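You operate a simulated robot arm through the tools that you are given. There is no shell and no other tool. Be economical: measure what you need, move in short steps, check, and stop when the job is done.

The job below is to be done with a simulated robot arm. You get a single attempt, and the scene is never put back.

TASK
Top up the pegs. At the end: there are three pegs in the top drawer, made up from those on the worktop over the drawers; whatever was shut is shut again. Leave all else as you found it, and nothing knocked over (what rides in a drawer may roll over).

It is judged by the outcome, as a careful person would: the job done as asked, and still so three seconds after it is handed in. It fails if anything else is knocked over, pushed out of place, dropped, spilled or broken.

THE ROBOT
A 7-joint arm with a two-finger parallel gripper, fixed in place. Base frame: the origin is at the foot of the arm, x ahead of it, y to its left, z up. Lengths are in mm, angles in rad, forces in N, time in s.
Its first joint turns from -2.897 to 2.897 rad. Payload 4.4 kg.
The tool frame sits at the grasp point between the pads (the TCP): z along the fingers, y along the line on which they close. The tips reach 23 mm beyond it. Largest opening 94 mm; finger width 38, thickness 10; the body of the gripper, 54 by 96 mm, starts 39 mm behind the TCP.
Orientation is that of the tool frame in the base frame, as a unit quaternion [w, x, y, z]. With the fingers straight down and closing along the base's y, the tool's x points along the base's -x, its y along +y and its z along -z.

THE INTERFACE
- The arm moves only by the tool jog_arm. Its argument "rows" is a list of rows, each a list of 6 numbers: the shift along the tool's x, y, z in mm, then the turn, a rotation vector about the tool's x, y, z in rad. In form: [[dx, dy, dz, wx, wy, wz], ...]. A call has 1 to 10 rows; each row is the pose to reach, as a shift and turn from the pose commanded when the call began, along the tool's axes at that moment. "fingers" is the opening, from 0 (shut) to 1 (fully open), set as the call begins (left out, the last holds). A row lasts 0.2 s, in which the tool goes at most 50 mm and 0.15 rad; a call with a longer step from one row to the next is refused whole, and so is a gripper value outside its range. Where a pose cannot be reached the arm comes as near as it can. A force on the tool above 40 N (or 10 N above the force at the start of the call, whichever is more), or a blocked arm, ends the call early, and 0.2 s more pass. Each finger travels about 72 mm/s and halts on what it meets, pressing with about 35 N; the grip force reading is that of the motor and also rises with nothing between the fingers. The clock runs only during rows and for 0.2 s after the last one: add rows that repeat a pose to give the fingers time. It gives the time, the measured TCP pose, the force on the tool (base axes), the opening and the grip force at its end, in the units of the frame above (readings bear some noise).
- Cameras (640 x 400 px; columns grow to the right, rows downward): "scene" is fixed at [214, -497, 1559.4]; the picture's right is [0.93, -0.38, 0.00], its down [-0.21, -0.52, -0.83] and it looks along [0.31, 0.77, -0.56] (base axes); focal length 350 px, centre (320, 200). "wrist" rides on the gripper at [86, 16, -75] in the tool frame; the picture's right is [-0.18, 0.98, 0.00], its down [-0.58, -0.11, -0.81] and it looks along [-0.79, -0.15, 0.59] (tool axes); focal length 243 px, centre (320, 200). There is no depth. A picture from a camera that has moved, and an enlarged one, comes with that camera's place and axes in the base frame and with its lens. The place of the scene camera against the robot may be out by one fixed shift of up to 12 mm in any direction.
- grab_frame(camera): a new picture of that camera. No time passes.
- enlarge(camera, box): a new picture of the part [left, top, right, bottom] of that camera's present view, enlarged. No time passes.
- hand_in(): hands the job in; it is judged then, once.

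Go step by step. Nothing tells you positions but the pictures and the camera data: compare them with the known pose of the tool, close in by small moves and look again before you grip or let go. The budget is 120 turns and 84 pictures, counting those below and the enlarged ones. Unless the task says otherwise, let go and move clear before handing in, and close with one line.

The tools are called as name(argument=value, ...) on one line, values as JSON. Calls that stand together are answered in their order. jog_arm: Moves the arm, as the interface text tells. Its arguments: {"type":"object","properties":{"rows":{"type":"array"},"fingers":{"type":"number"}},"required":["rows"]} The other tools are called the same way: grab_frame (camera) takes a picture; enlarge (camera, box) takes an enlarged picture of a part of a camera's view; hand_in () hands the job in.

At the start:

```text
time_s: 0.0
tcp_pos: [681.4, 320.6, 1171.6]
orientation: [0.0, 0.0, 1.0, 0.0]
contact_force: [-0.4, -0.6, -0.4]
grip_width: 94.0
grasp_force: 0.1
```

scene: 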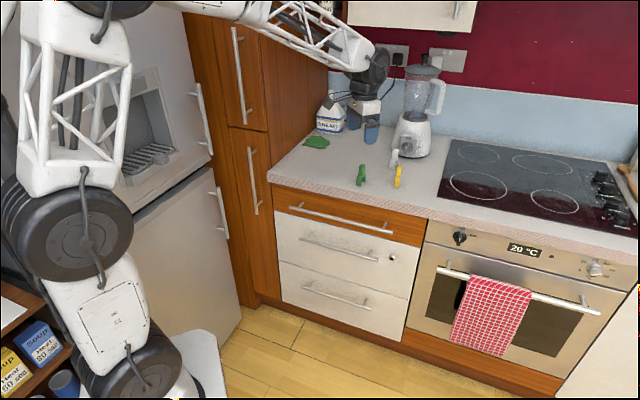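
wrist: 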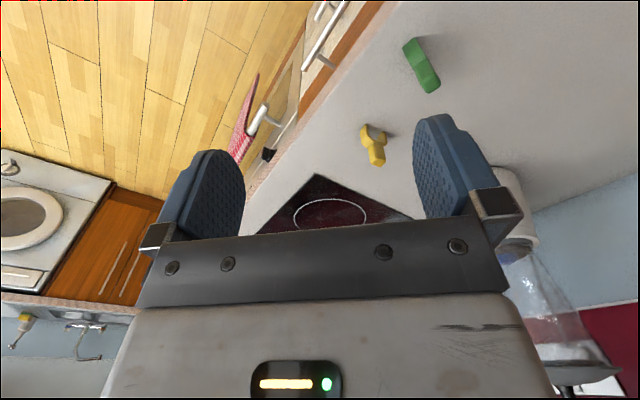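

I see a drawer unit with three drawers (the top one has a wooden front), and a green, a white and a yellow peg-like object on the worktop. I'll look closer.

enlarge(camera="scene", box=[260, 80, 460, 205])

enlarge(camera="scene", box=[250, 170, 450, 295])

```text
3.20 times, centred on (360, 142) of scene
camera zoom: at [214.0, -497.0, 1559.4], right [0.93, -0.38, 0.0], down [-0.21, -0.52, -0.83], along [0.31, 0.77, -0.56], focal length 1121 px, centre (192, 384)
```

zoom: 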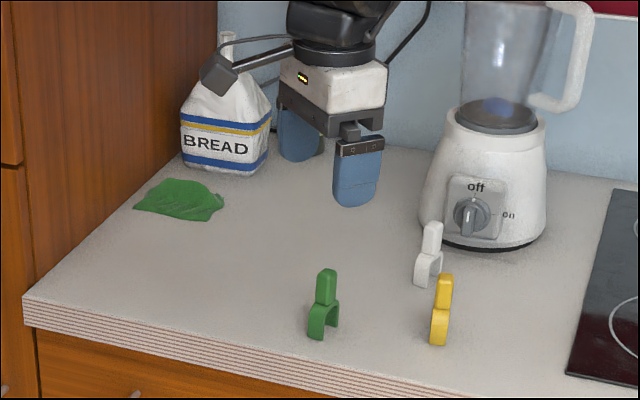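

```text
3.20 times, centred on (350, 232) of scene
camera zoom: at [214.0, -497.0, 1559.4], right [0.93, -0.38, 0.0], down [-0.21, -0.52, -0.83], along [0.31, 0.77, -0.56], focal length 1121 px, centre (224, 96)
```

zoom: 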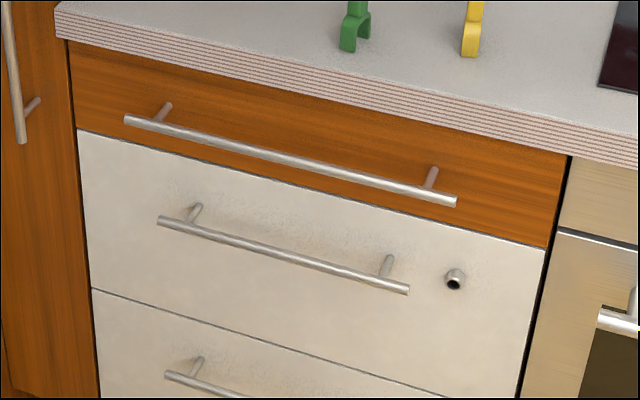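

The counter is turned about 45° to the base and the worktop seems to be near z = 940. The drawer handle is near z = 830, about 710 mm out from the base. I'll back off and turn the tool to face the drawer horizontally, fingers closing vertically.

jog_arm(rows=[[16, -8, 0, -0.1236, -0.0512, 0.0512], [32, -15, 0, -0.2472, -0.1023, 0.1023], [48, -23, 0, -0.3708, -0.1535, 0.1535], [64, -30, 0, -0.4943, -0.2047, 0.2047], [80, -38, 0, -0.6179, -0.2558, 0.2558], [95, -45, 0, -0.7415, -0.307, 0.307], [111, -53, 0, -0.8651, -0.3582, 0.3582], [127, -61, 0, -0.9887, -0.4093, 0.4093], [143, -68, 0, -1.1123, -0.4605, 0.4605], [159, -76, 0, -1.2358, -0.5117, 0.5117]])

```text
time_s: 2.2
tcp_pos: [521.6, 243.8, 1171.0]
orientation: [0.236, 0.235, 0.754, 0.567]
contact_force: [-0.3, 0.7, -0.3]
grip_width: 94.3
grasp_force: 0.2
```

The turn works as planned; I'll finish the last bit and look.

jog_arm(rows=[[0, 0, 0, -0.1236, -0.0512, 0.0512], [0, 0, 0, -0.2472, -0.1023, 0.1023], [0, 0, 0, -0.2472, -0.1023, 0.1023]])

grab_frame(camera="scene")

grab_frame(camera="wrist")

```text
time_s: 3.0
tcp_pos: [522.9, 243.9, 1171.5]
orientation: [0.27, 0.27, 0.653, 0.654]
contact_force: [0.2, -0.5, -0.5]
grip_width: 93.9
grasp_force: 0.0
```

```text
79 pictures are left
```

scene: 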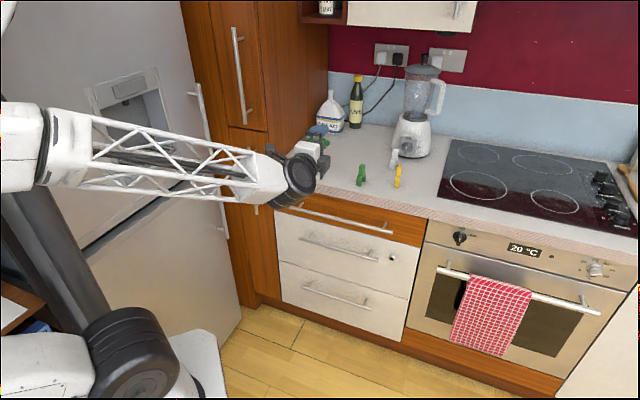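

```text
78 pictures are left
camera wrist: at [409.8, 251.8, 1188.6], right [0.13, -0.13, 0.98], down [-0.16, -0.98, -0.11], along [0.98, -0.14, -0.15], focal length 243 px, centre (320, 200)
```

wrist: 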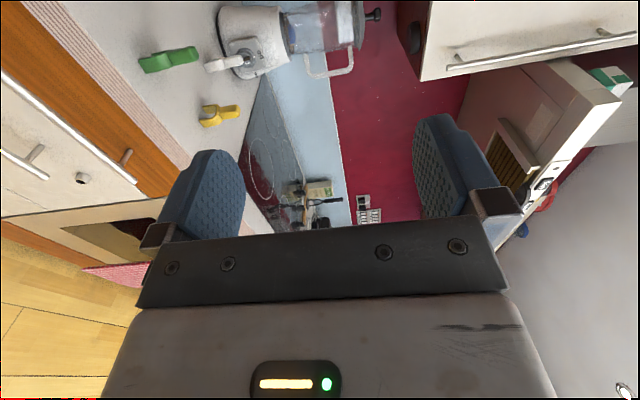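

The horizontal posture is reached. I'll go down in front of the handle, partly closing the fingers, and look again.

jog_arm(rows=[[0, -35, 0, 0, 0, 0], [0, -70, 0, 0, 0, 0], [0, -105, 0, 0, 0, 0], [0, -140, 0, 0, 0, 0], [0, -175, 0, 0, 0, 0], [0, -210, 0, 0, 0, 0], [0, -245, 0, 0, 0, 0], [0, -280, 0, 0, 0, 0], [0, -315, 0, 0, 0, 0], [0, -343, 0, 0, 0, 0]], fingers=0.6)

grab_frame(camera="wrist")

grab_frame(camera="scene")

```text
time_s: 5.2
tcp_pos: [521.5, 245.2, 824.0]
orientation: [0.271, 0.271, 0.653, 0.654]
contact_force: [-0.2, -0.5, 0.2]
grip_width: 56.1
grasp_force: 0.0
```

```text
77 pictures are left
camera wrist: at [408.7, 252.5, 842.5], right [0.13, -0.13, 0.98], down [-0.16, -0.98, -0.11], along [0.98, -0.14, -0.15], focal length 243 px, centre (320, 200)
```

wrist: 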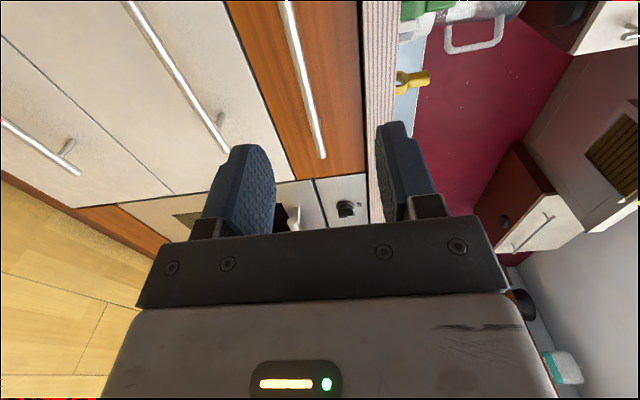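

```text
76 pictures are left
```

scene: 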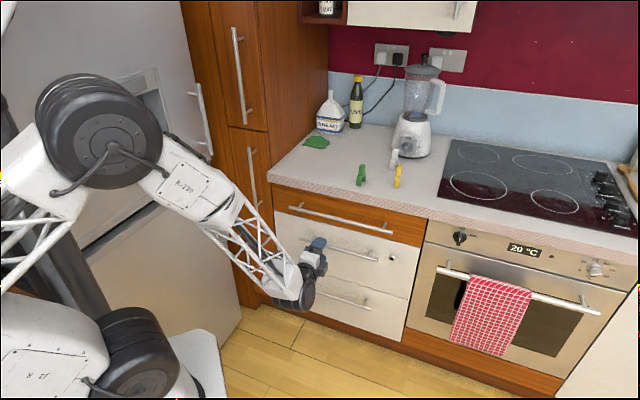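

By triangulating the two wrist views, the top handle bar is at about r ≈ 755 (along the 45° direction) and z ≈ 795. I'll lower to that height and close in partway.

jog_arm(rows=[[0, -28, 0, 0, 0, 0], [0, -28, 40, 0, 0, 0], [0, -28, 80, 0, 0, 0], [0, -28, 120, 0, 0, 0], [0, -28, 145, 0, 0, 0], [0, -28, 145, 0, 0, 0]])

grab_frame(camera="wrist")

enlarge(camera="scene", box=[260, 170, 440, 283])

```text
time_s: 6.6
tcp_pos: [626.8, 345.7, 799.1]
orientation: [0.271, 0.27, 0.653, 0.654]
contact_force: [0.6, 0.0, 0.4]
grip_width: 56.3
grasp_force: 0.0
```

```text
75 pictures are left
camera wrist: at [512.9, 353.7, 816.4], right [0.13, -0.13, 0.98], down [-0.16, -0.98, -0.11], along [0.98, -0.14, -0.15], focal length 243 px, centre (320, 200)
```

wrist: 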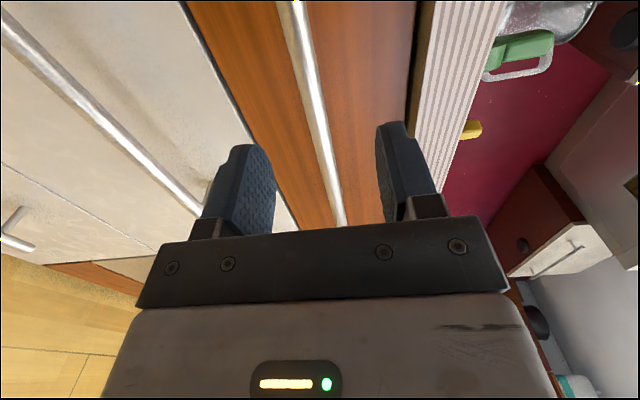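

```text
3.54 times, centred on (350, 226) of scene
camera zoom: at [214.0, -497.0, 1559.4], right [0.93, -0.38, 0.0], down [-0.21, -0.52, -0.83], along [0.31, 0.77, -0.56], focal length 1240 px, centre (214, 106)
```

zoom: 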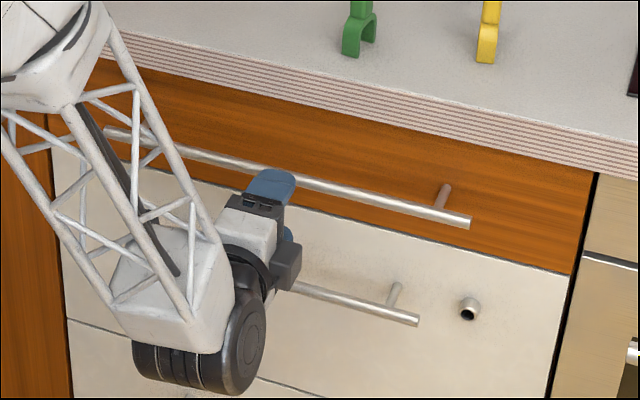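

The bar lies between the fingers, slightly below the middle. I'll close in another 45 mm and check.

jog_arm(rows=[[0, -4, 15, 0, 0, 0], [0, -4, 30, 0, 0, 0], [0, -4, 45, 0, 0, 0], [0, -4, 45, 0, 0, 0]])

grab_frame(camera="wrist")

enlarge(camera="scene", box=[280, 190, 400, 265])

```text
time_s: 7.6
tcp_pos: [658.3, 377.7, 797.2]
orientation: [0.27, 0.271, 0.653, 0.653]
contact_force: [0.4, 0.3, -0.6]
grip_width: 56.4
grasp_force: 0.0
```

```text
73 pictures are left
camera wrist: at [545.4, 385.7, 814.3], right [0.13, -0.13, 0.98], down [-0.16, -0.98, -0.11], along [0.98, -0.14, -0.15], focal length 243 px, centre (320, 200)
```

wrist: 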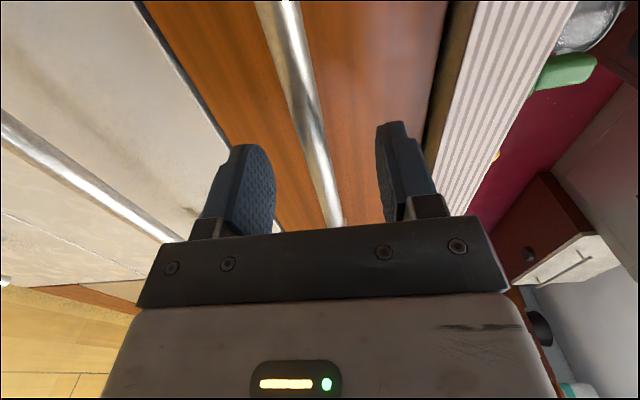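

```text
5.33 times, centred on (340, 228) of scene
camera zoom: at [214.0, -497.0, 1559.4], right [0.93, -0.38, 0.0], down [-0.21, -0.52, -0.83], along [0.31, 0.77, -0.56], focal length 1868 px, centre (213, 53)
```

zoom: 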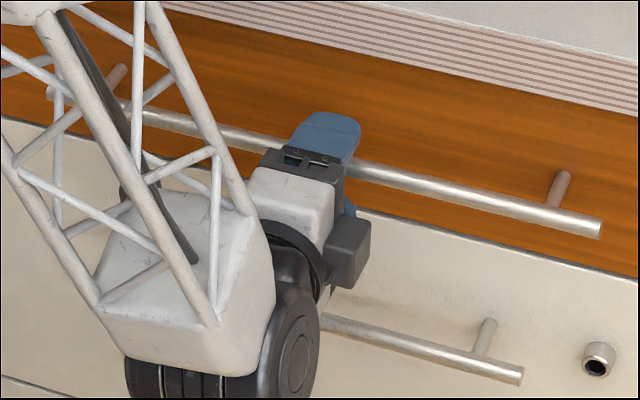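

The bar is about at r = 758, z = 795, level with the fingertips. I'll advance 16 mm more, then close.

jog_arm(rows=[[0, -1, 8, 0, 0, 0], [0, -2, 16, 0, 0, 0], [0, -2, 16, 0, 0, 0]])

jog_arm(rows=[[0, 0, 0, 0, 0, 0], [0, 0, 0, 0, 0, 0], [0, 0, 0, 0, 0, 0], [0, 0, 0, 0, 0, 0]], fingers=0)

```text
time_s: 8.4
tcp_pos: [669.3, 388.1, 794.3]
orientation: [0.27, 0.271, 0.653, 0.653]
contact_force: [0.3, 0.2, -0.4]
grip_width: 56.5
grasp_force: 0.1
```

```text
time_s: 9.4
tcp_pos: [669.2, 389.5, 795.5]
orientation: [0.271, 0.271, 0.653, 0.654]
contact_force: [-7.4, -5.0, 20.4]
grip_width: 14.1
grasp_force: 45.3
```

Bar gripped (14 mm). The bar sits a little above my centre, so I'll raise slightly and begin pulling out gently.

jog_arm(rows=[[0, 1.5, 0, 0, 0, 0], [0, 1.5, -10, 0, 0, 0], [0, 1.5, -20, 0, 0, 0], [0, 1.5, -30, 0, 0, 0], [0, 1.5, -40, 0, 0, 0]])

grab_frame(camera="scene")

```text
time_s: 10.6
tcp_pos: [639.7, 362.9, 794.2]
orientation: [0.27, 0.271, 0.654, 0.653]
contact_force: [16.3, -15.3, -21.5]
grip_width: 14.0
grasp_force: 44.8
```

```text
71 pictures are left
```

scene: 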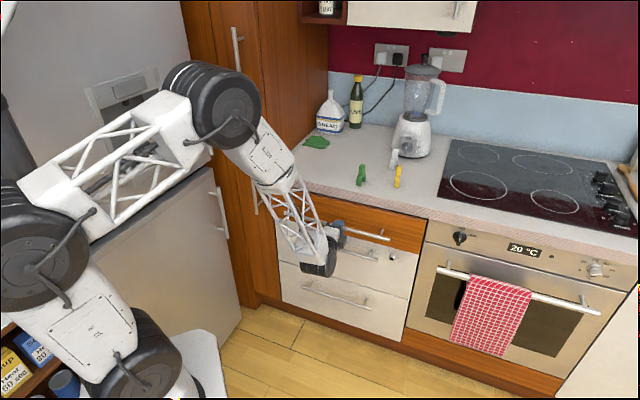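

The drawer follows. There's side force, so I'll ease toward +s and down a little while pulling on.

jog_arm(rows=[[-2, -2, 0, 0, 0, 0], [-2, -2, -15, 0, 0, 0], [-2, -2, -30, 0, 0, 0], [-2, -2, -45, 0, 0, 0], [-2, -2, -60, 0, 0, 0], [-2, -2, -60, 0, 0, 0]])

enlarge(camera="scene", box=[240, 130, 440, 255])

```text
time_s: 11.5
tcp_pos: [617.3, 335.2, 794.4]
orientation: [0.271, 0.27, 0.651, 0.655]
contact_force: [-3.6, 5.0, 2.5]
grip_width: 14.1
grasp_force: 44.9
stopped in row 4: the force on the tool passed its limit (the readings are from after the stop); the commanded pose is now the measured one
```

```text
3.20 times, centred on (340, 192) of scene
camera zoom: at [214.0, -497.0, 1559.4], right [0.93, -0.38, 0.0], down [-0.21, -0.52, -0.83], along [0.31, 0.77, -0.56], focal length 1121 px, centre (256, 224)
```

zoom: 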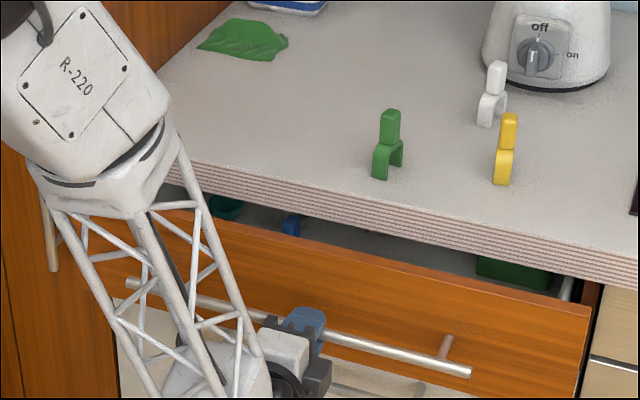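

The drawer is opening and a blue item shows inside. I'll pull further in slow steps.

jog_arm(rows=[[0, 0, -10, 0, 0, 0], [0, 0, -20, 0, 0, 0], [0, 0, -30, 0, 0, 0], [0, 0, -40, 0, 0, 0], [0, 0, -50, 0, 0, 0], [0, 0, -60, 0, 0, 0], [0, 0, -70, 0, 0, 0], [0, 0, -70, 0, 0, 0]])

```text
time_s: 13.3
tcp_pos: [567.5, 285.5, 794.3]
orientation: [0.271, 0.269, 0.651, 0.656]
contact_force: [-0.4, 1.0, 31.5]
grip_width: 13.7
grasp_force: 44.5
```

Now about 147 mm open. I'll ease up a touch and pull more.

jog_arm(rows=[[0, 2, -5, 0, 0, 0], [0, 2, -15, 0, 0, 0], [0, 2, -25, 0, 0, 0], [0, 2, -35, 0, 0, 0], [0, 2, -45, 0, 0, 0], [0, 2, -55, 0, 0, 0], [0, 2, -65, 0, 0, 0], [0, 2, -65, 0, 0, 0]])

grab_frame(camera="scene")

```text
time_s: 14.9
tcp_pos: [522.9, 242.3, 795.8]
orientation: [0.27, 0.271, 0.652, 0.654]
contact_force: [3.0, -1.8, -7.2]
grip_width: 13.8
grasp_force: 45.3
stopped in row 8: the force on the tool passed its limit (the readings are from after the stop); the commanded pose is now the measured one
```

```text
69 pictures are left
```

scene: 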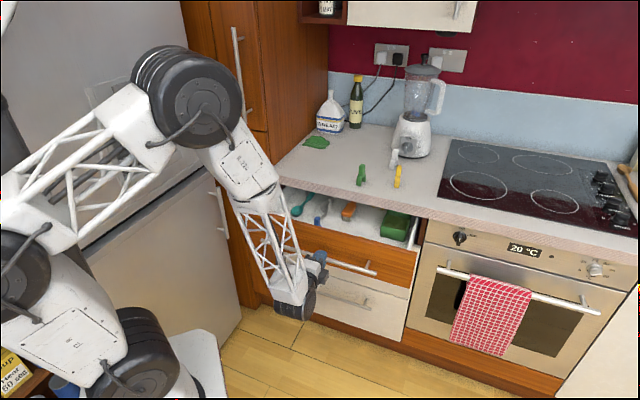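

Drawer is about 210 mm open; contents are visible. Look closer.

enlarge(camera="scene", box=[270, 150, 440, 256])

```text
3.76 times, centred on (355, 203) of scene
camera zoom: at [214.0, -497.0, 1559.4], right [0.93, -0.38, 0.0], down [-0.21, -0.52, -0.83], along [0.31, 0.77, -0.56], focal length 1319 px, centre (188, 189)
```

zoom: 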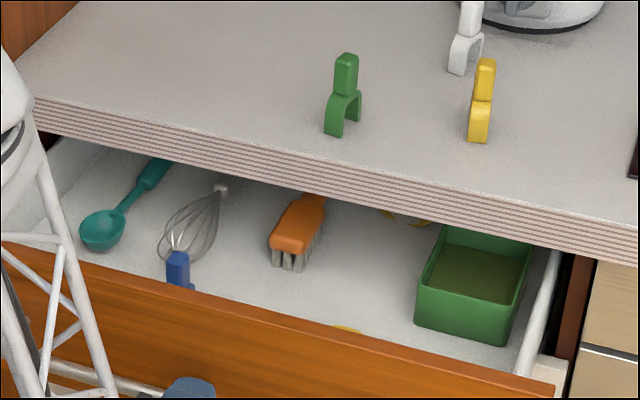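

I need a view into the drawer from above. I'll release the handle, back off and rise.

jog_arm(rows=[[0, 0, 0, 0, 0, 0], [0, 0, 0, 0, 0, 0], [0, 0, -30, 0, 0, 0], [0, 0, -60, 0, 0, 0], [0, 40, -70, 0, 0, 0], [0, 85, -70, 0, 0, 0], [0, 130, -70, 0, 0, 0], [0, 175, -70, 0, 0, 0], [0, 220, -70, 0, 0, 0], [0, 260, -70, 0, 0, 0]], fingers=0.6)

jog_arm(rows=[[0, 10, 0, 0.0864, 0.0864, -0.0864], [0, 20, 0, 0.1728, 0.1728, -0.1728], [0, 30, 0, 0.2592, 0.2592, -0.2592], [0, 40, 0, 0.3456, 0.3456, -0.3456], [0, 50, 0, 0.432, 0.432, -0.432], [0, 60, 0, 0.5184, 0.5184, -0.5184], [0, 70, 0, 0.6046, 0.6046, -0.6046], [0, 70, 0, 0.6046, 0.6046, -0.6046]])

```text
time_s: 17.1
tcp_pos: [472.4, 194.0, 1053.6]
orientation: [0.269, 0.271, 0.653, 0.654]
contact_force: [-0.1, -0.8, 0.3]
grip_width: 56.4
grasp_force: 0.1
```

```text
time_s: 18.9
tcp_pos: [472.9, 193.2, 1126.4]
orientation: [0.156, -0.068, 0.91, 0.378]
contact_force: [0.0, 1.0, 0.7]
grip_width: 56.5
grasp_force: 0.1
```

jog_arm(rows=[[0, 0, 0, 0.0864, 0.0864, -0.0864], [0, 0, 0, 0.1728, 0.1728, -0.1728], [0, 0, 0, 0.2592, 0.2592, -0.2592], [0, 0, 0, 0.3456, 0.3456, -0.3456], [0, 0, 0, 0.432, 0.432, -0.432], [0, 0, 0, 0.5184, 0.5184, -0.5184], [0, 0, 0, 0.6046, 0.6046, -0.6046], [0, 0, 0, 0.6046, 0.6046, -0.6046]])

grab_frame(camera="wrist")

```text
time_s: 20.7
tcp_pos: [473.6, 191.6, 1126.0]
orientation: [0.0, -0.384, 0.923, 0.0]
contact_force: [-0.2, -0.7, -0.4]
grip_width: 56.3
grasp_force: 0.1
```

```text
67 pictures are left
camera wrist: at [402.3, 141.2, 1201.4], right [-0.57, 0.82, 0.0], down [0.49, 0.34, 0.81], along [0.66, 0.46, -0.59], focal length 243 px, centre (320, 200)
```

wrist: 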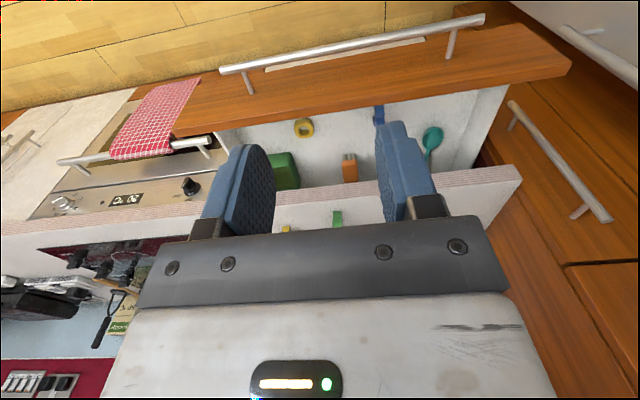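

enlarge(camera="wrist", box=[190, 60, 530, 270])

```text
1.88 times, centred on (360, 165) of wrist
camera zoom: at [402.3, 141.2, 1201.4], right [-0.57, 0.82, 0.0], down [0.49, 0.34, 0.81], along [0.66, 0.46, -0.59], focal length 457 px, centre (245, 266)
```

zoom: 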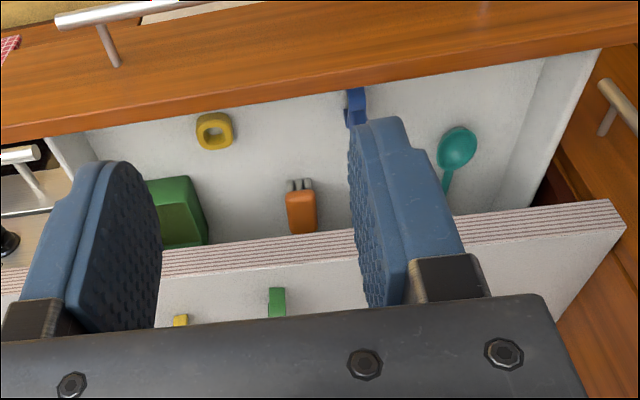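

One blue peg seems to be in the drawer, plus a yellow ring; something yellow is further back. I'll lower the camera to look under the worktop into the drawer.

jog_arm(rows=[[10, 0, 40, 0, -0.1, 0], [20, 0, 80, 0, -0.2, 0], [30, 0, 120, 0, -0.3, 0], [40, 0, 160, 0, -0.35, 0], [40, 0, 160, 0, -0.35, 0]], fingers=1)

grab_frame(camera="wrist")

```text
time_s: 21.9
tcp_pos: [444.7, 161.2, 965.8]
orientation: [0.162, -0.378, 0.909, 0.068]
contact_force: [-0.7, 0.2, -0.1]
grip_width: 93.9
grasp_force: 0.1
```

```text
65 pictures are left
camera wrist: at [358.7, 95.5, 1006.8], right [-0.57, 0.82, 0.06], down [0.27, 0.11, 0.96], along [0.77, 0.57, -0.28], focal length 243 px, centre (320, 200)
```

wrist: 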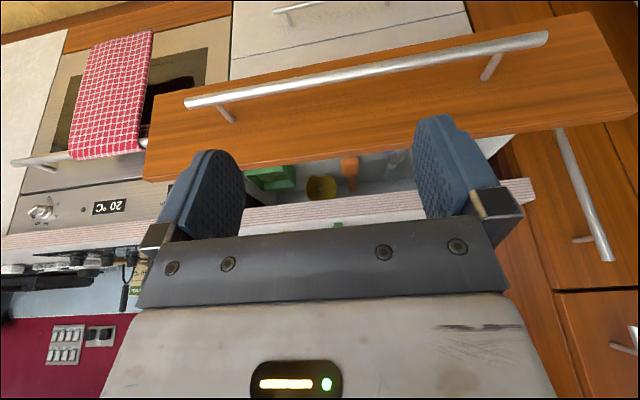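

enlarge(camera="wrist", box=[230, 130, 430, 240])

```text
3.20 times, centred on (330, 185) of wrist
camera zoom: at [358.7, 95.5, 1006.8], right [-0.57, 0.82, 0.06], down [0.27, 0.11, 0.96], along [0.77, 0.57, -0.28], focal length 776 px, centre (288, 248)
```

zoom: 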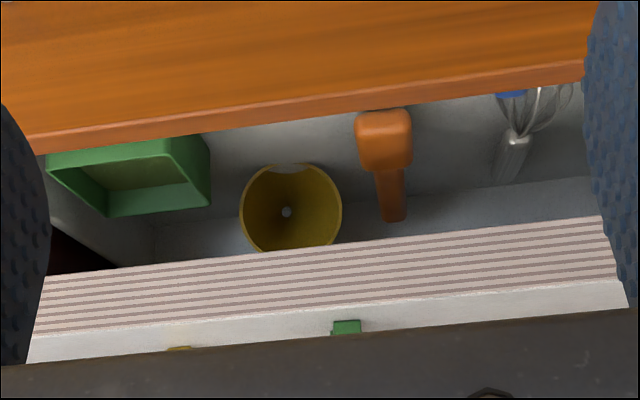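

Behind: green box, yellow funnel, brush, whisk, spoon – no further pegs. I'll rise for a steep look at the front part of the drawer and the blue item.

jog_arm(rows=[[-36, 0, -27, 0, 0.1, 0], [-72, 0, -53, 0, 0.2, 0], [-109, 0, -80, 0, 0.3, 0], [-145, 0, -107, 0, 0.35, 0], [-145, 0, -107, 0, 0.35, 0]])

enlarge(camera="wrist", box=[180, 0, 540, 225])

```text
time_s: 23.1
tcp_pos: [515.7, 234.8, 1117.1]
orientation: [0.0, -0.385, 0.923, 0.0]
contact_force: [0.1, 1.3, -0.6]
grip_width: 94.1
grasp_force: 0.1
```

```text
1.78 times, centred on (360, 112) of wrist
camera zoom: at [443.6, 184.1, 1193.4], right [-0.57, 0.82, 0.0], down [0.49, 0.33, 0.81], along [0.66, 0.46, -0.59], focal length 431 px, centre (249, 356)
```

zoom: 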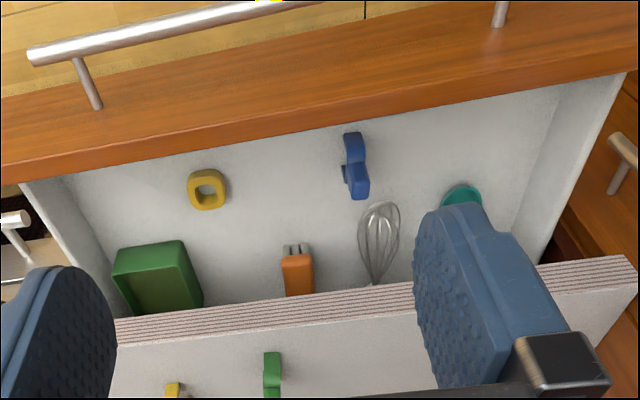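

Blue is a peg, the yellow thing inside is a ring. So two pegs must be added: I'll use green and yellow and leave white. Moving above the worktop to locate them.

jog_arm(rows=[[-40, -5, 7, 0, 0, 0], [-80, -10, 14, 0, 0, 0], [-120, -15, 21, 0, 0, 0], [-160, -20, 28, 0, 0, 0], [-200, -25, 35, 0, 0, 0], [-236, -26, 42, 0, 0, 0], [-236, -26, 42, 0, 0, 0]])

grab_frame(camera="wrist")

grab_frame(camera="scene")

```text
time_s: 24.7
tcp_pos: [703.1, 382.5, 1076.6]
orientation: [0.001, -0.384, 0.923, 0.0]
contact_force: [-0.2, -0.4, 0.2]
grip_width: 93.8
grasp_force: 0.0
```

```text
62 pictures are left
camera wrist: at [631.6, 331.0, 1152.1], right [-0.57, 0.82, 0.0], down [0.49, 0.33, 0.81], along [0.66, 0.46, -0.59], focal length 243 px, centre (320, 200)
```

wrist: 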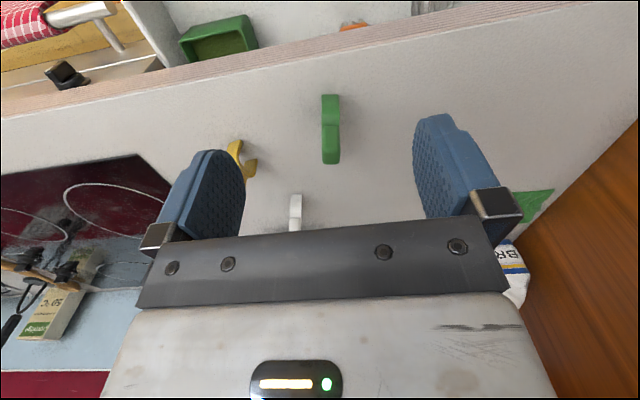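

```text
61 pictures are left
```

scene: 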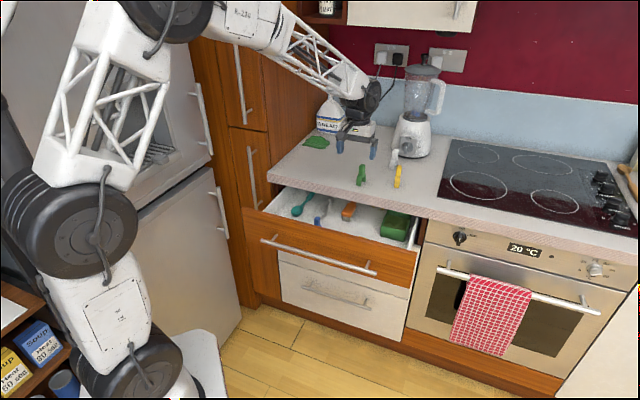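

enlarge(camera="wrist", box=[200, 60, 400, 240])

enlarge(camera="scene", box=[325, 140, 425, 202])

```text
2.22 times, centred on (300, 150) of wrist
camera zoom: at [631.6, 331.0, 1152.1], right [-0.57, 0.82, 0.0], down [0.49, 0.33, 0.81], along [0.66, 0.46, -0.59], focal length 539 px, centre (364, 311)
```

zoom: 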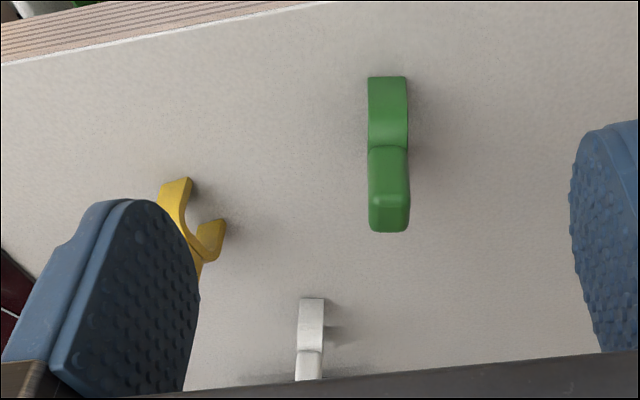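

```text
6.40 times, centred on (375, 171) of scene
camera zoom: at [214.0, -497.0, 1559.4], right [0.93, -0.38, 0.0], down [-0.21, -0.52, -0.83], along [0.31, 0.77, -0.56], focal length 2242 px, centre (-32, 386)
```

zoom: 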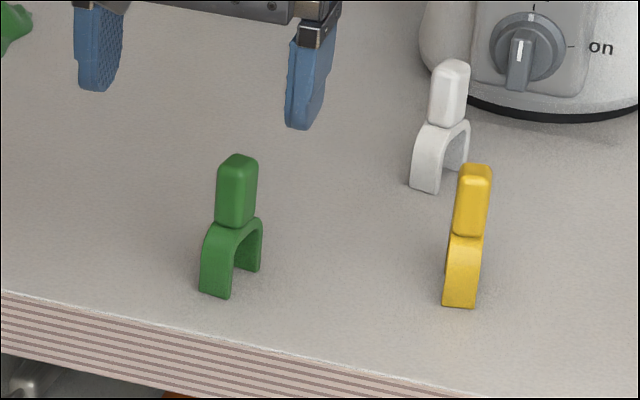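

Wrist-only triangulation puts the worktop at z ≈ 909 and the green peg at about (754, 431), roughly 19 mm thick across my closing axis and about 80 mm tall. I'll move above it for a check.

jog_arm(rows=[[-35, -1, 0, 0, 0, 0.04], [-70, -2, 0, 0, 0, 0.087], [-70, -2, 30, 0, 0, 0.087], [-70, -2, 30, 0, 0, 0.087]], fingers=0.6)

grab_frame(camera="wrist")

enlarge(camera="scene", box=[325, 120, 425, 202])

```text
time_s: 25.7
tcp_pos: [750.9, 431.1, 1043.8]
orientation: [0.001, -0.343, 0.939, 0.002]
contact_force: [-0.3, 0.0, 0.1]
grip_width: 56.3
grasp_force: 0.1
```

```text
58 pictures are left
camera wrist: at [675.2, 385.9, 1119.5], right [-0.49, 0.87, 0.0], down [0.51, 0.29, 0.81], along [0.7, 0.4, -0.59], focal length 243 px, centre (320, 200)
```

wrist: 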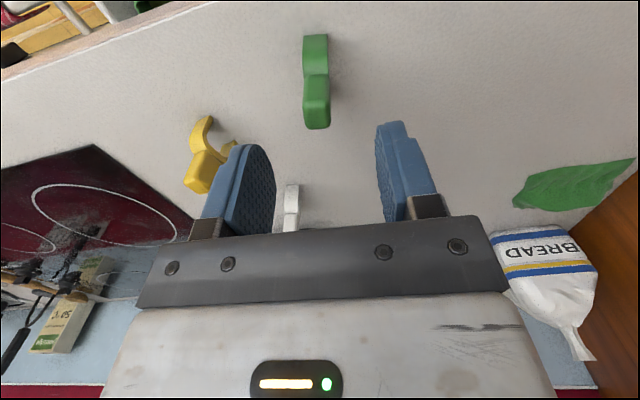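

```text
4.88 times, centred on (375, 161) of scene
camera zoom: at [214.0, -497.0, 1559.4], right [0.93, -0.38, 0.0], down [-0.21, -0.52, -0.83], along [0.31, 0.77, -0.56], focal length 1709 px, centre (52, 390)
```

zoom: 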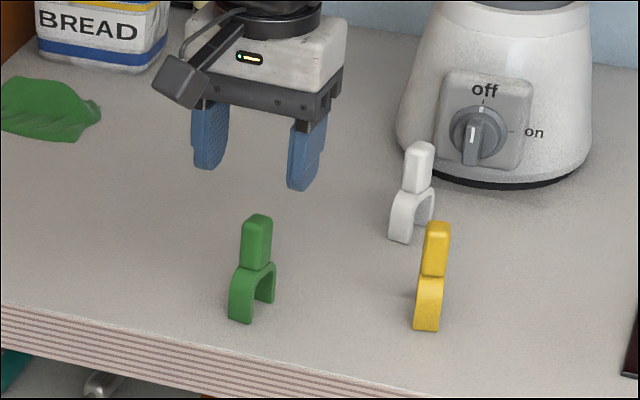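

The peg sits nearly between the fingers, about 4 mm off. I'll correct that and lower to straddle the head.

jog_arm(rows=[[-5, -3, 0, 0, 0, 0], [-5, -3, 30, 0, 0, 0], [-5, -3, 55, 0, 0, 0], [-5, -3, 55, 0, 0, 0]])

grab_frame(camera="wrist")

enlarge(camera="scene", box=[325, 120, 425, 202])

```text
time_s: 26.7
tcp_pos: [758.2, 433.5, 987.2]
orientation: [0.0, -0.344, 0.939, 0.0]
contact_force: [-0.4, -0.7, 0.4]
grip_width: 56.6
grasp_force: 0.1
```

```text
56 pictures are left
camera wrist: at [681.7, 389.3, 1062.3], right [-0.49, 0.87, 0.0], down [0.51, 0.29, 0.81], along [0.7, 0.4, -0.59], focal length 243 px, centre (320, 200)
```

wrist: 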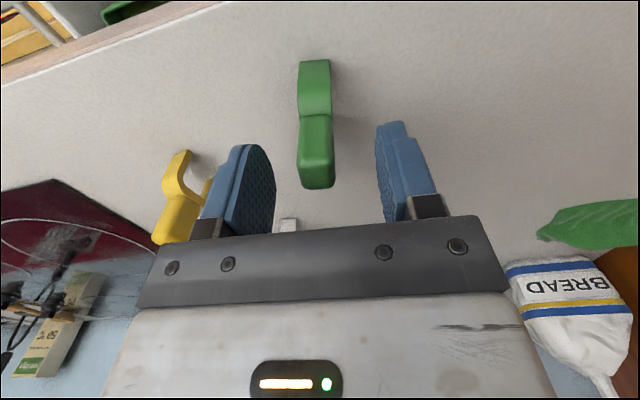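

```text
4.88 times, centred on (375, 161) of scene
camera zoom: at [214.0, -497.0, 1559.4], right [0.93, -0.38, 0.0], down [-0.21, -0.52, -0.83], along [0.31, 0.77, -0.56], focal length 1709 px, centre (52, 390)
```

zoom: 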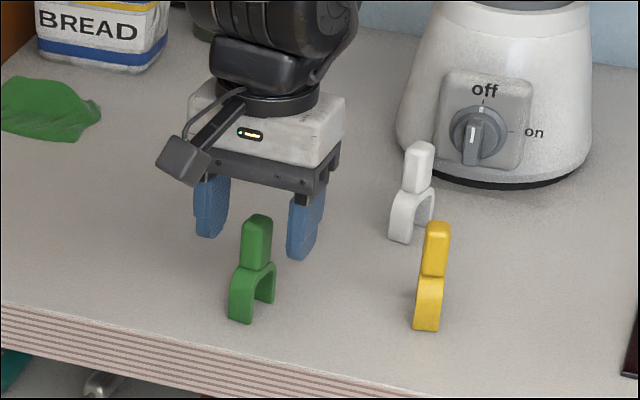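

Aligned within 2 mm. Lower to grasp height and close.

jog_arm(rows=[[0, -2, 14, 0, 0, 0], [0, -2, 28, 0, 0, 0], [0, -2, 28, 0, 0, 0]])

jog_arm(rows=[[0, 0, 0, 0, 0, 0], [0, 0, 0, 0, 0, 0], [0, 0, 0, 0, 0, 0], [0, 0, 0, 0, 0, 0]], fingers=0)

grab_frame(camera="wrist")

```text
time_s: 27.5
tcp_pos: [758.8, 428.3, 958.5]
orientation: [0.001, -0.343, 0.939, 0.002]
contact_force: [-0.3, -0.4, 0.2]
grip_width: 56.3
grasp_force: 0.0
```

```text
time_s: 28.5
tcp_pos: [757.8, 427.7, 959.3]
orientation: [0.001, -0.344, 0.939, 0.001]
contact_force: [-1.0, 0.2, 0.5]
grip_width: 16.9
grasp_force: 35.1
```

```text
54 pictures are left
camera wrist: at [682.3, 384.7, 1035.4], right [-0.49, 0.87, 0.0], down [0.51, 0.29, 0.81], along [0.7, 0.4, -0.59], focal length 243 px, centre (320, 200)
```

wrist: 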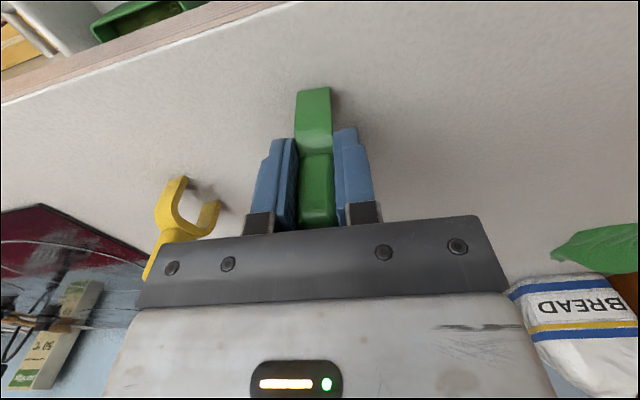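

Green is gripped (17 mm thick). I'll lift straight up, then carry it back over the drawer, turning the tool 85° so that the camera doesn't foul the drawer front.

jog_arm(rows=[[0, 0, -20, 0, 0, 0], [0, 0, -55, 0, 0, 0], [0, 0, -95, 0, 0, 0], [0, 0, -130, 0, 0, 0]])

jog_arm(rows=[[15, 3, 0, 0, 0, 0.148], [30, 6, 0, 0, 0, 0.296], [45, 9, 0, 0, 0, 0.444], [60, 12, 0, 0, 0, 0.592], [75, 15, 0, 0, 0, 0.74], [90, 18, 0, 0, 0, 0.888], [106, 21, 0, 0, 0, 1.036], [121, 24, 0, 0, 0, 1.184], [136, 27, 0, 0, 0, 1.332], [151, 30, 0, 0, 0, 1.48]])

grab_frame(camera="wrist")

grab_frame(camera="scene")

```text
time_s: 29.5
tcp_pos: [756.3, 427.5, 1089.4]
orientation: [0.0, -0.344, 0.939, 0.001]
contact_force: [-0.4, 0.2, -1.5]
grip_width: 16.9
grasp_force: 34.5
```

```text
time_s: 31.7
tcp_pos: [623.7, 354.7, 1090.0]
orientation: [-0.001, 0.381, 0.924, 0.001]
contact_force: [0.4, 0.1, 1.0]
grip_width: 16.8
grasp_force: 35.0
```

```text
53 pictures are left
camera wrist: at [573.9, 426.6, 1165.7], right [0.82, 0.57, 0.0], down [0.34, -0.49, 0.81], along [0.46, -0.66, -0.59], focal length 243 px, centre (320, 200)
```

wrist: 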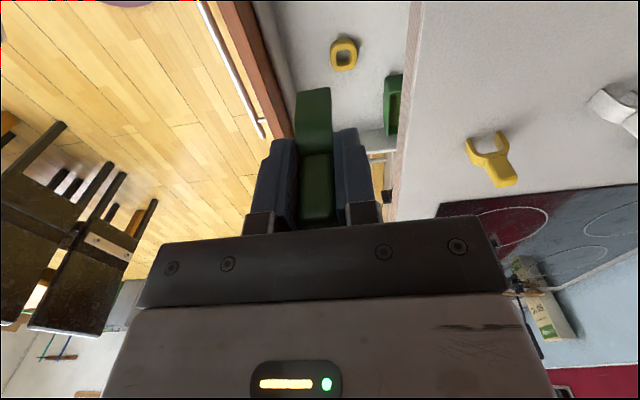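

```text
52 pictures are left
```

scene: 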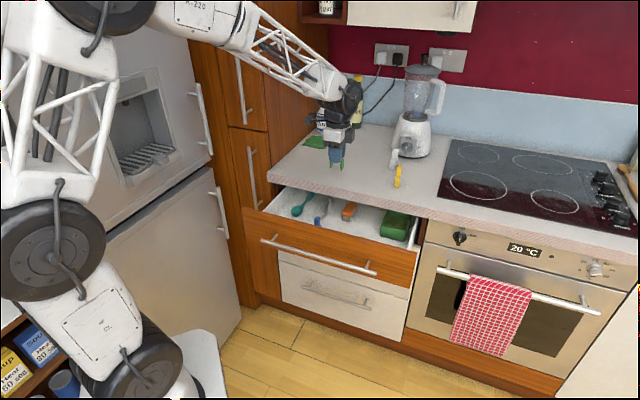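

enlarge(camera="wrist", box=[190, 0, 430, 150])

```text
2.67 times, centred on (310, 75) of wrist
camera zoom: at [573.9, 426.6, 1165.7], right [0.82, 0.57, 0.0], down [0.34, -0.49, 0.81], along [0.46, -0.66, -0.59], focal length 647 px, centre (347, 533)
```

zoom: 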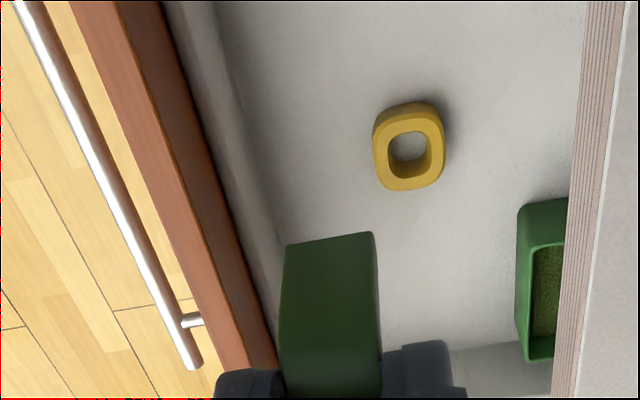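

The drawer floor is near z = 746, the front panel top about 835, the worktop edge at r = 780. I'll lower the green peg over the free floor at r ≈ 660, s ≈ 190, stopping above for a check.

jog_arm(rows=[[0, -16, 0, 0, 0, 0], [0, -32, 10, 0, 0, 0], [0, -32, 55, 0, 0, 0], [0, -32, 100, 0, 0, 0], [0, -32, 145, 0, 0, 0], [0, -32, 190, 0, 0, 0], [0, -32, 235, 0, 0, 0], [0, -32, 235, 0, 0, 0]])

grab_frame(camera="wrist")

enlarge(camera="scene", box=[260, 120, 440, 260])

```text
time_s: 33.5
tcp_pos: [601.3, 335.0, 856.2]
orientation: [0.0, 0.38, 0.925, 0.0]
contact_force: [-0.1, 0.6, 0.2]
grip_width: 17.1
grasp_force: 34.9
```

```text
50 pictures are left
camera wrist: at [553.0, 405.6, 932.2], right [0.82, 0.57, 0.0], down [0.34, -0.49, 0.81], along [0.46, -0.66, -0.59], focal length 243 px, centre (320, 200)
```

wrist: 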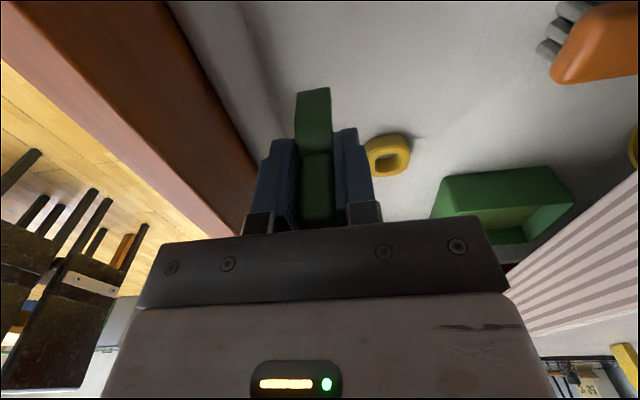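

```text
2.86 times, centred on (350, 190) of scene
camera zoom: at [214.0, -497.0, 1559.4], right [0.93, -0.38, 0.0], down [-0.21, -0.52, -0.83], along [0.31, 0.77, -0.56], focal length 1001 px, centre (234, 229)
```

zoom: 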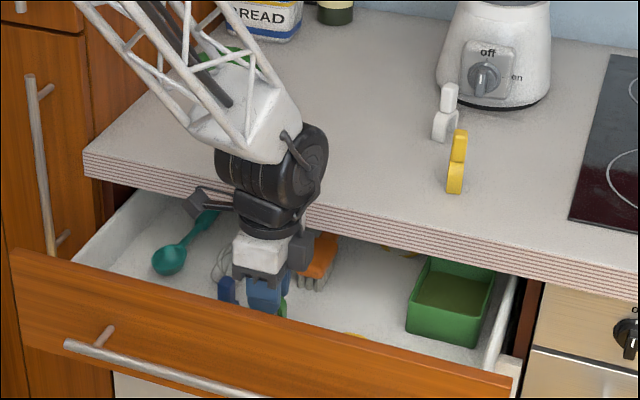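

Clear all round. Lowering the last part slowly.

jog_arm(rows=[[0, 0, 20, 0, 0, 0], [0, 0, 38, 0, 0, 0], [0, 0, 50, 0, 0, 0], [0, 0, 55, 0, 0, 0], [0, 0, 55, 0, 0, 0]])

grab_frame(camera="wrist")

enlarge(camera="scene", box=[260, 120, 440, 260])

```text
time_s: 34.7
tcp_pos: [601.3, 334.9, 800.2]
orientation: [0.001, 0.38, 0.925, 0.001]
contact_force: [0.2, -0.3, -0.1]
grip_width: 17.0
grasp_force: 35.4
```

```text
48 pictures are left
camera wrist: at [552.6, 405.2, 876.5], right [0.82, 0.57, 0.0], down [0.34, -0.49, 0.81], along [0.46, -0.66, -0.59], focal length 243 px, centre (320, 200)
```

wrist: 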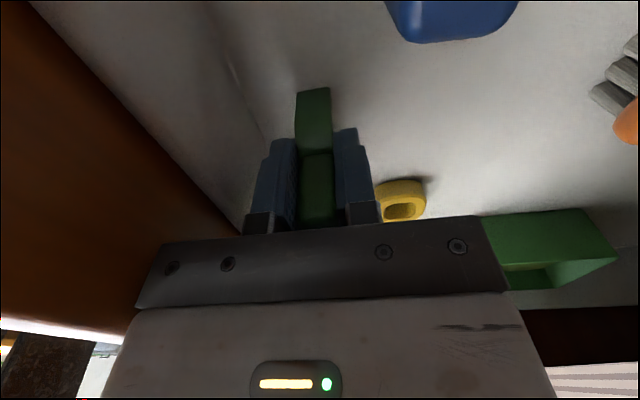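

```text
2.86 times, centred on (350, 190) of scene
camera zoom: at [214.0, -497.0, 1559.4], right [0.93, -0.38, 0.0], down [-0.21, -0.52, -0.83], along [0.31, 0.77, -0.56], focal length 1001 px, centre (234, 229)
```

zoom: 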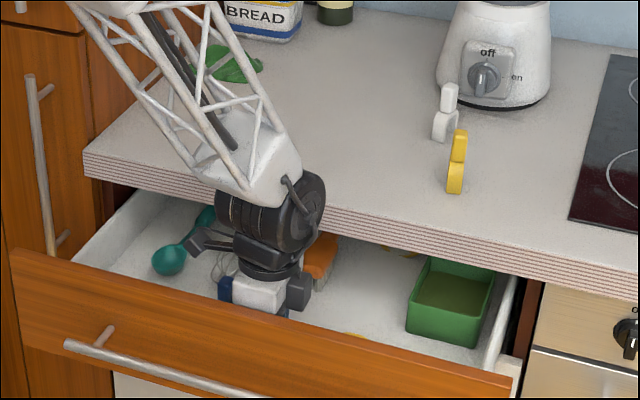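

No contact yet; going down in small steps until it touches.

jog_arm(rows=[[0, 0, 2, 0, 0, 0], [0, 0, 4, 0, 0, 0], [0, 0, 6, 0, 0, 0]])

enlarge(camera="wrist", box=[200, 60, 440, 210])

```text
time_s: 35.5
tcp_pos: [602.7, 334.1, 795.0]
orientation: [0.0, 0.379, 0.925, 0.002]
contact_force: [-1.2, 1.5, 12.4]
grip_width: 16.9
grasp_force: 34.9
```

```text
2.67 times, centred on (320, 135) of wrist
camera zoom: at [553.1, 406.2, 871.1], right [0.82, 0.57, 0.0], down [0.34, -0.49, 0.81], along [0.46, -0.66, -0.59], focal length 647 px, centre (320, 373)
```

zoom: 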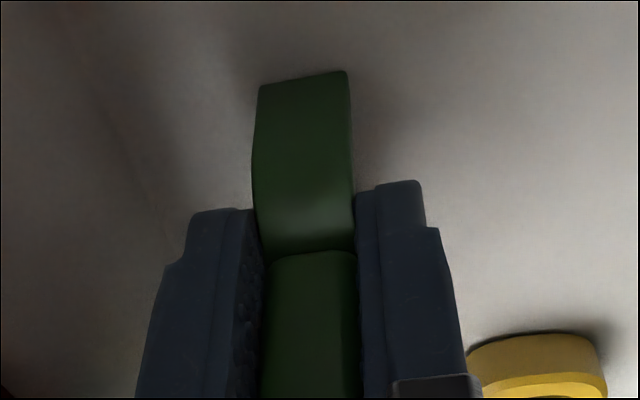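

Contact felt. Release slightly and rise straight up.

jog_arm(rows=[[0, 0, 0, 0, 0, 0], [0, 0, 0, 0, 0, 0], [0, 0, 0, 0, 0, 0]], fingers=0.35)

jog_arm(rows=[[0, 0, -10, 0, 0, 0], [0, 0, -30, 0, 0, 0], [0, 0, -60, 0, 0, 0], [0, 0, -100, 0, 0, 0], [0, 0, -145, 0, 0, 0], [0, 0, -190, 0, 0, 0], [0, 0, -240, 0, 0, 0], [0, 0, -280, 0, 0, 0], [0, 0, -280, 0, 0, 0]])

grab_frame(camera="wrist")

enlarge(camera="scene", box=[260, 120, 440, 260])

```text
time_s: 36.3
tcp_pos: [602.0, 334.8, 794.3]
orientation: [0.0, 0.379, 0.925, 0.001]
contact_force: [-0.4, -0.1, 0.4]
grip_width: 32.8
grasp_force: 0.0
```

```text
time_s: 38.3
tcp_pos: [599.9, 330.8, 1076.2]
orientation: [0.0, 0.38, 0.925, 0.001]
contact_force: [0.8, 0.0, 0.0]
grip_width: 32.9
grasp_force: 0.2
```

```text
45 pictures are left
camera wrist: at [551.3, 403.0, 1151.6], right [0.82, 0.57, 0.0], down [0.34, -0.49, 0.81], along [0.46, -0.66, -0.59], focal length 243 px, centre (320, 200)
```

wrist: 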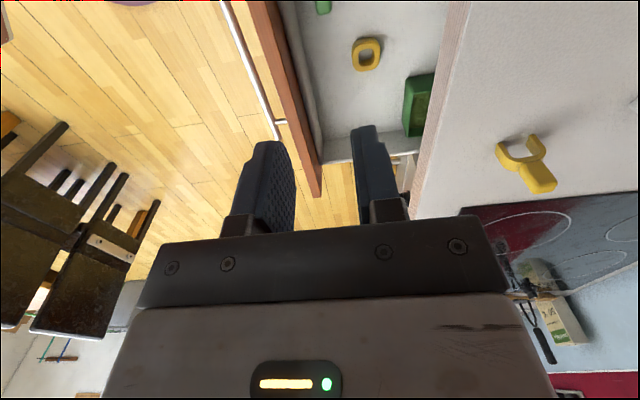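

```text
2.86 times, centred on (350, 190) of scene
camera zoom: at [214.0, -497.0, 1559.4], right [0.93, -0.38, 0.0], down [-0.21, -0.52, -0.83], along [0.31, 0.77, -0.56], focal length 1001 px, centre (234, 229)
```

zoom: 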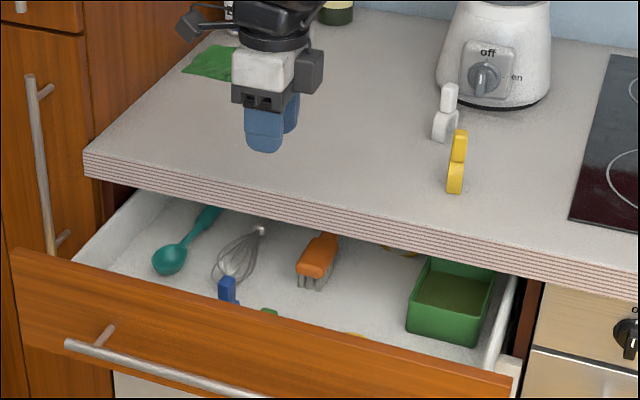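

Green is in the drawer. Now the yellow peg: zooming to fix its place and direction.

enlarge(camera="wrist", box=[460, 100, 600, 220])

enlarge(camera="scene", box=[370, 140, 430, 200])

```text
3.33 times, centred on (530, 160) of wrist
camera zoom: at [551.3, 403.0, 1151.6], right [0.82, 0.57, 0.0], down [0.34, -0.49, 0.81], along [0.46, -0.66, -0.59], focal length 809 px, centre (-380, 333)
```

zoom: 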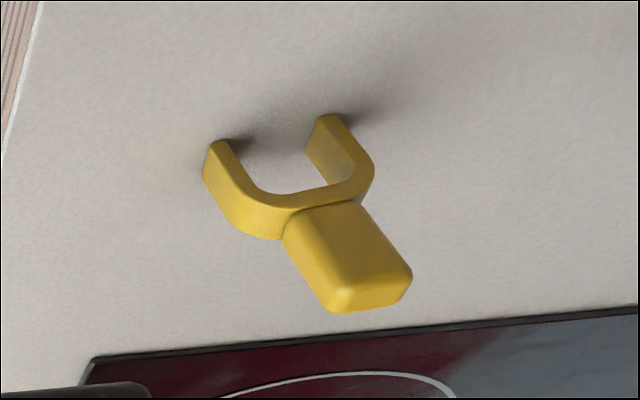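

```text
6.67 times, centred on (400, 170) of scene
camera zoom: at [214.0, -497.0, 1559.4], right [0.93, -0.38, 0.0], down [-0.21, -0.52, -0.83], along [0.31, 0.77, -0.56], focal length 2336 px, centre (-213, 400)
```

zoom: 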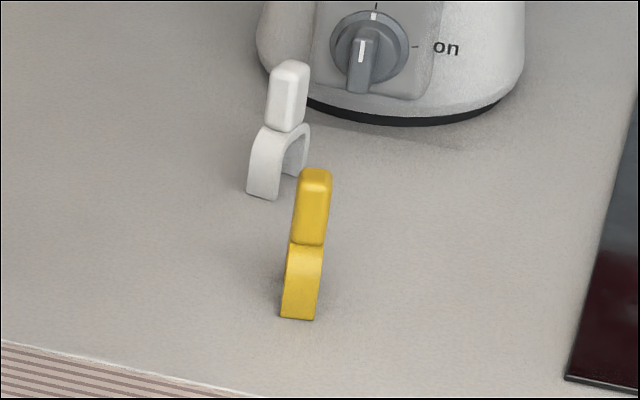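

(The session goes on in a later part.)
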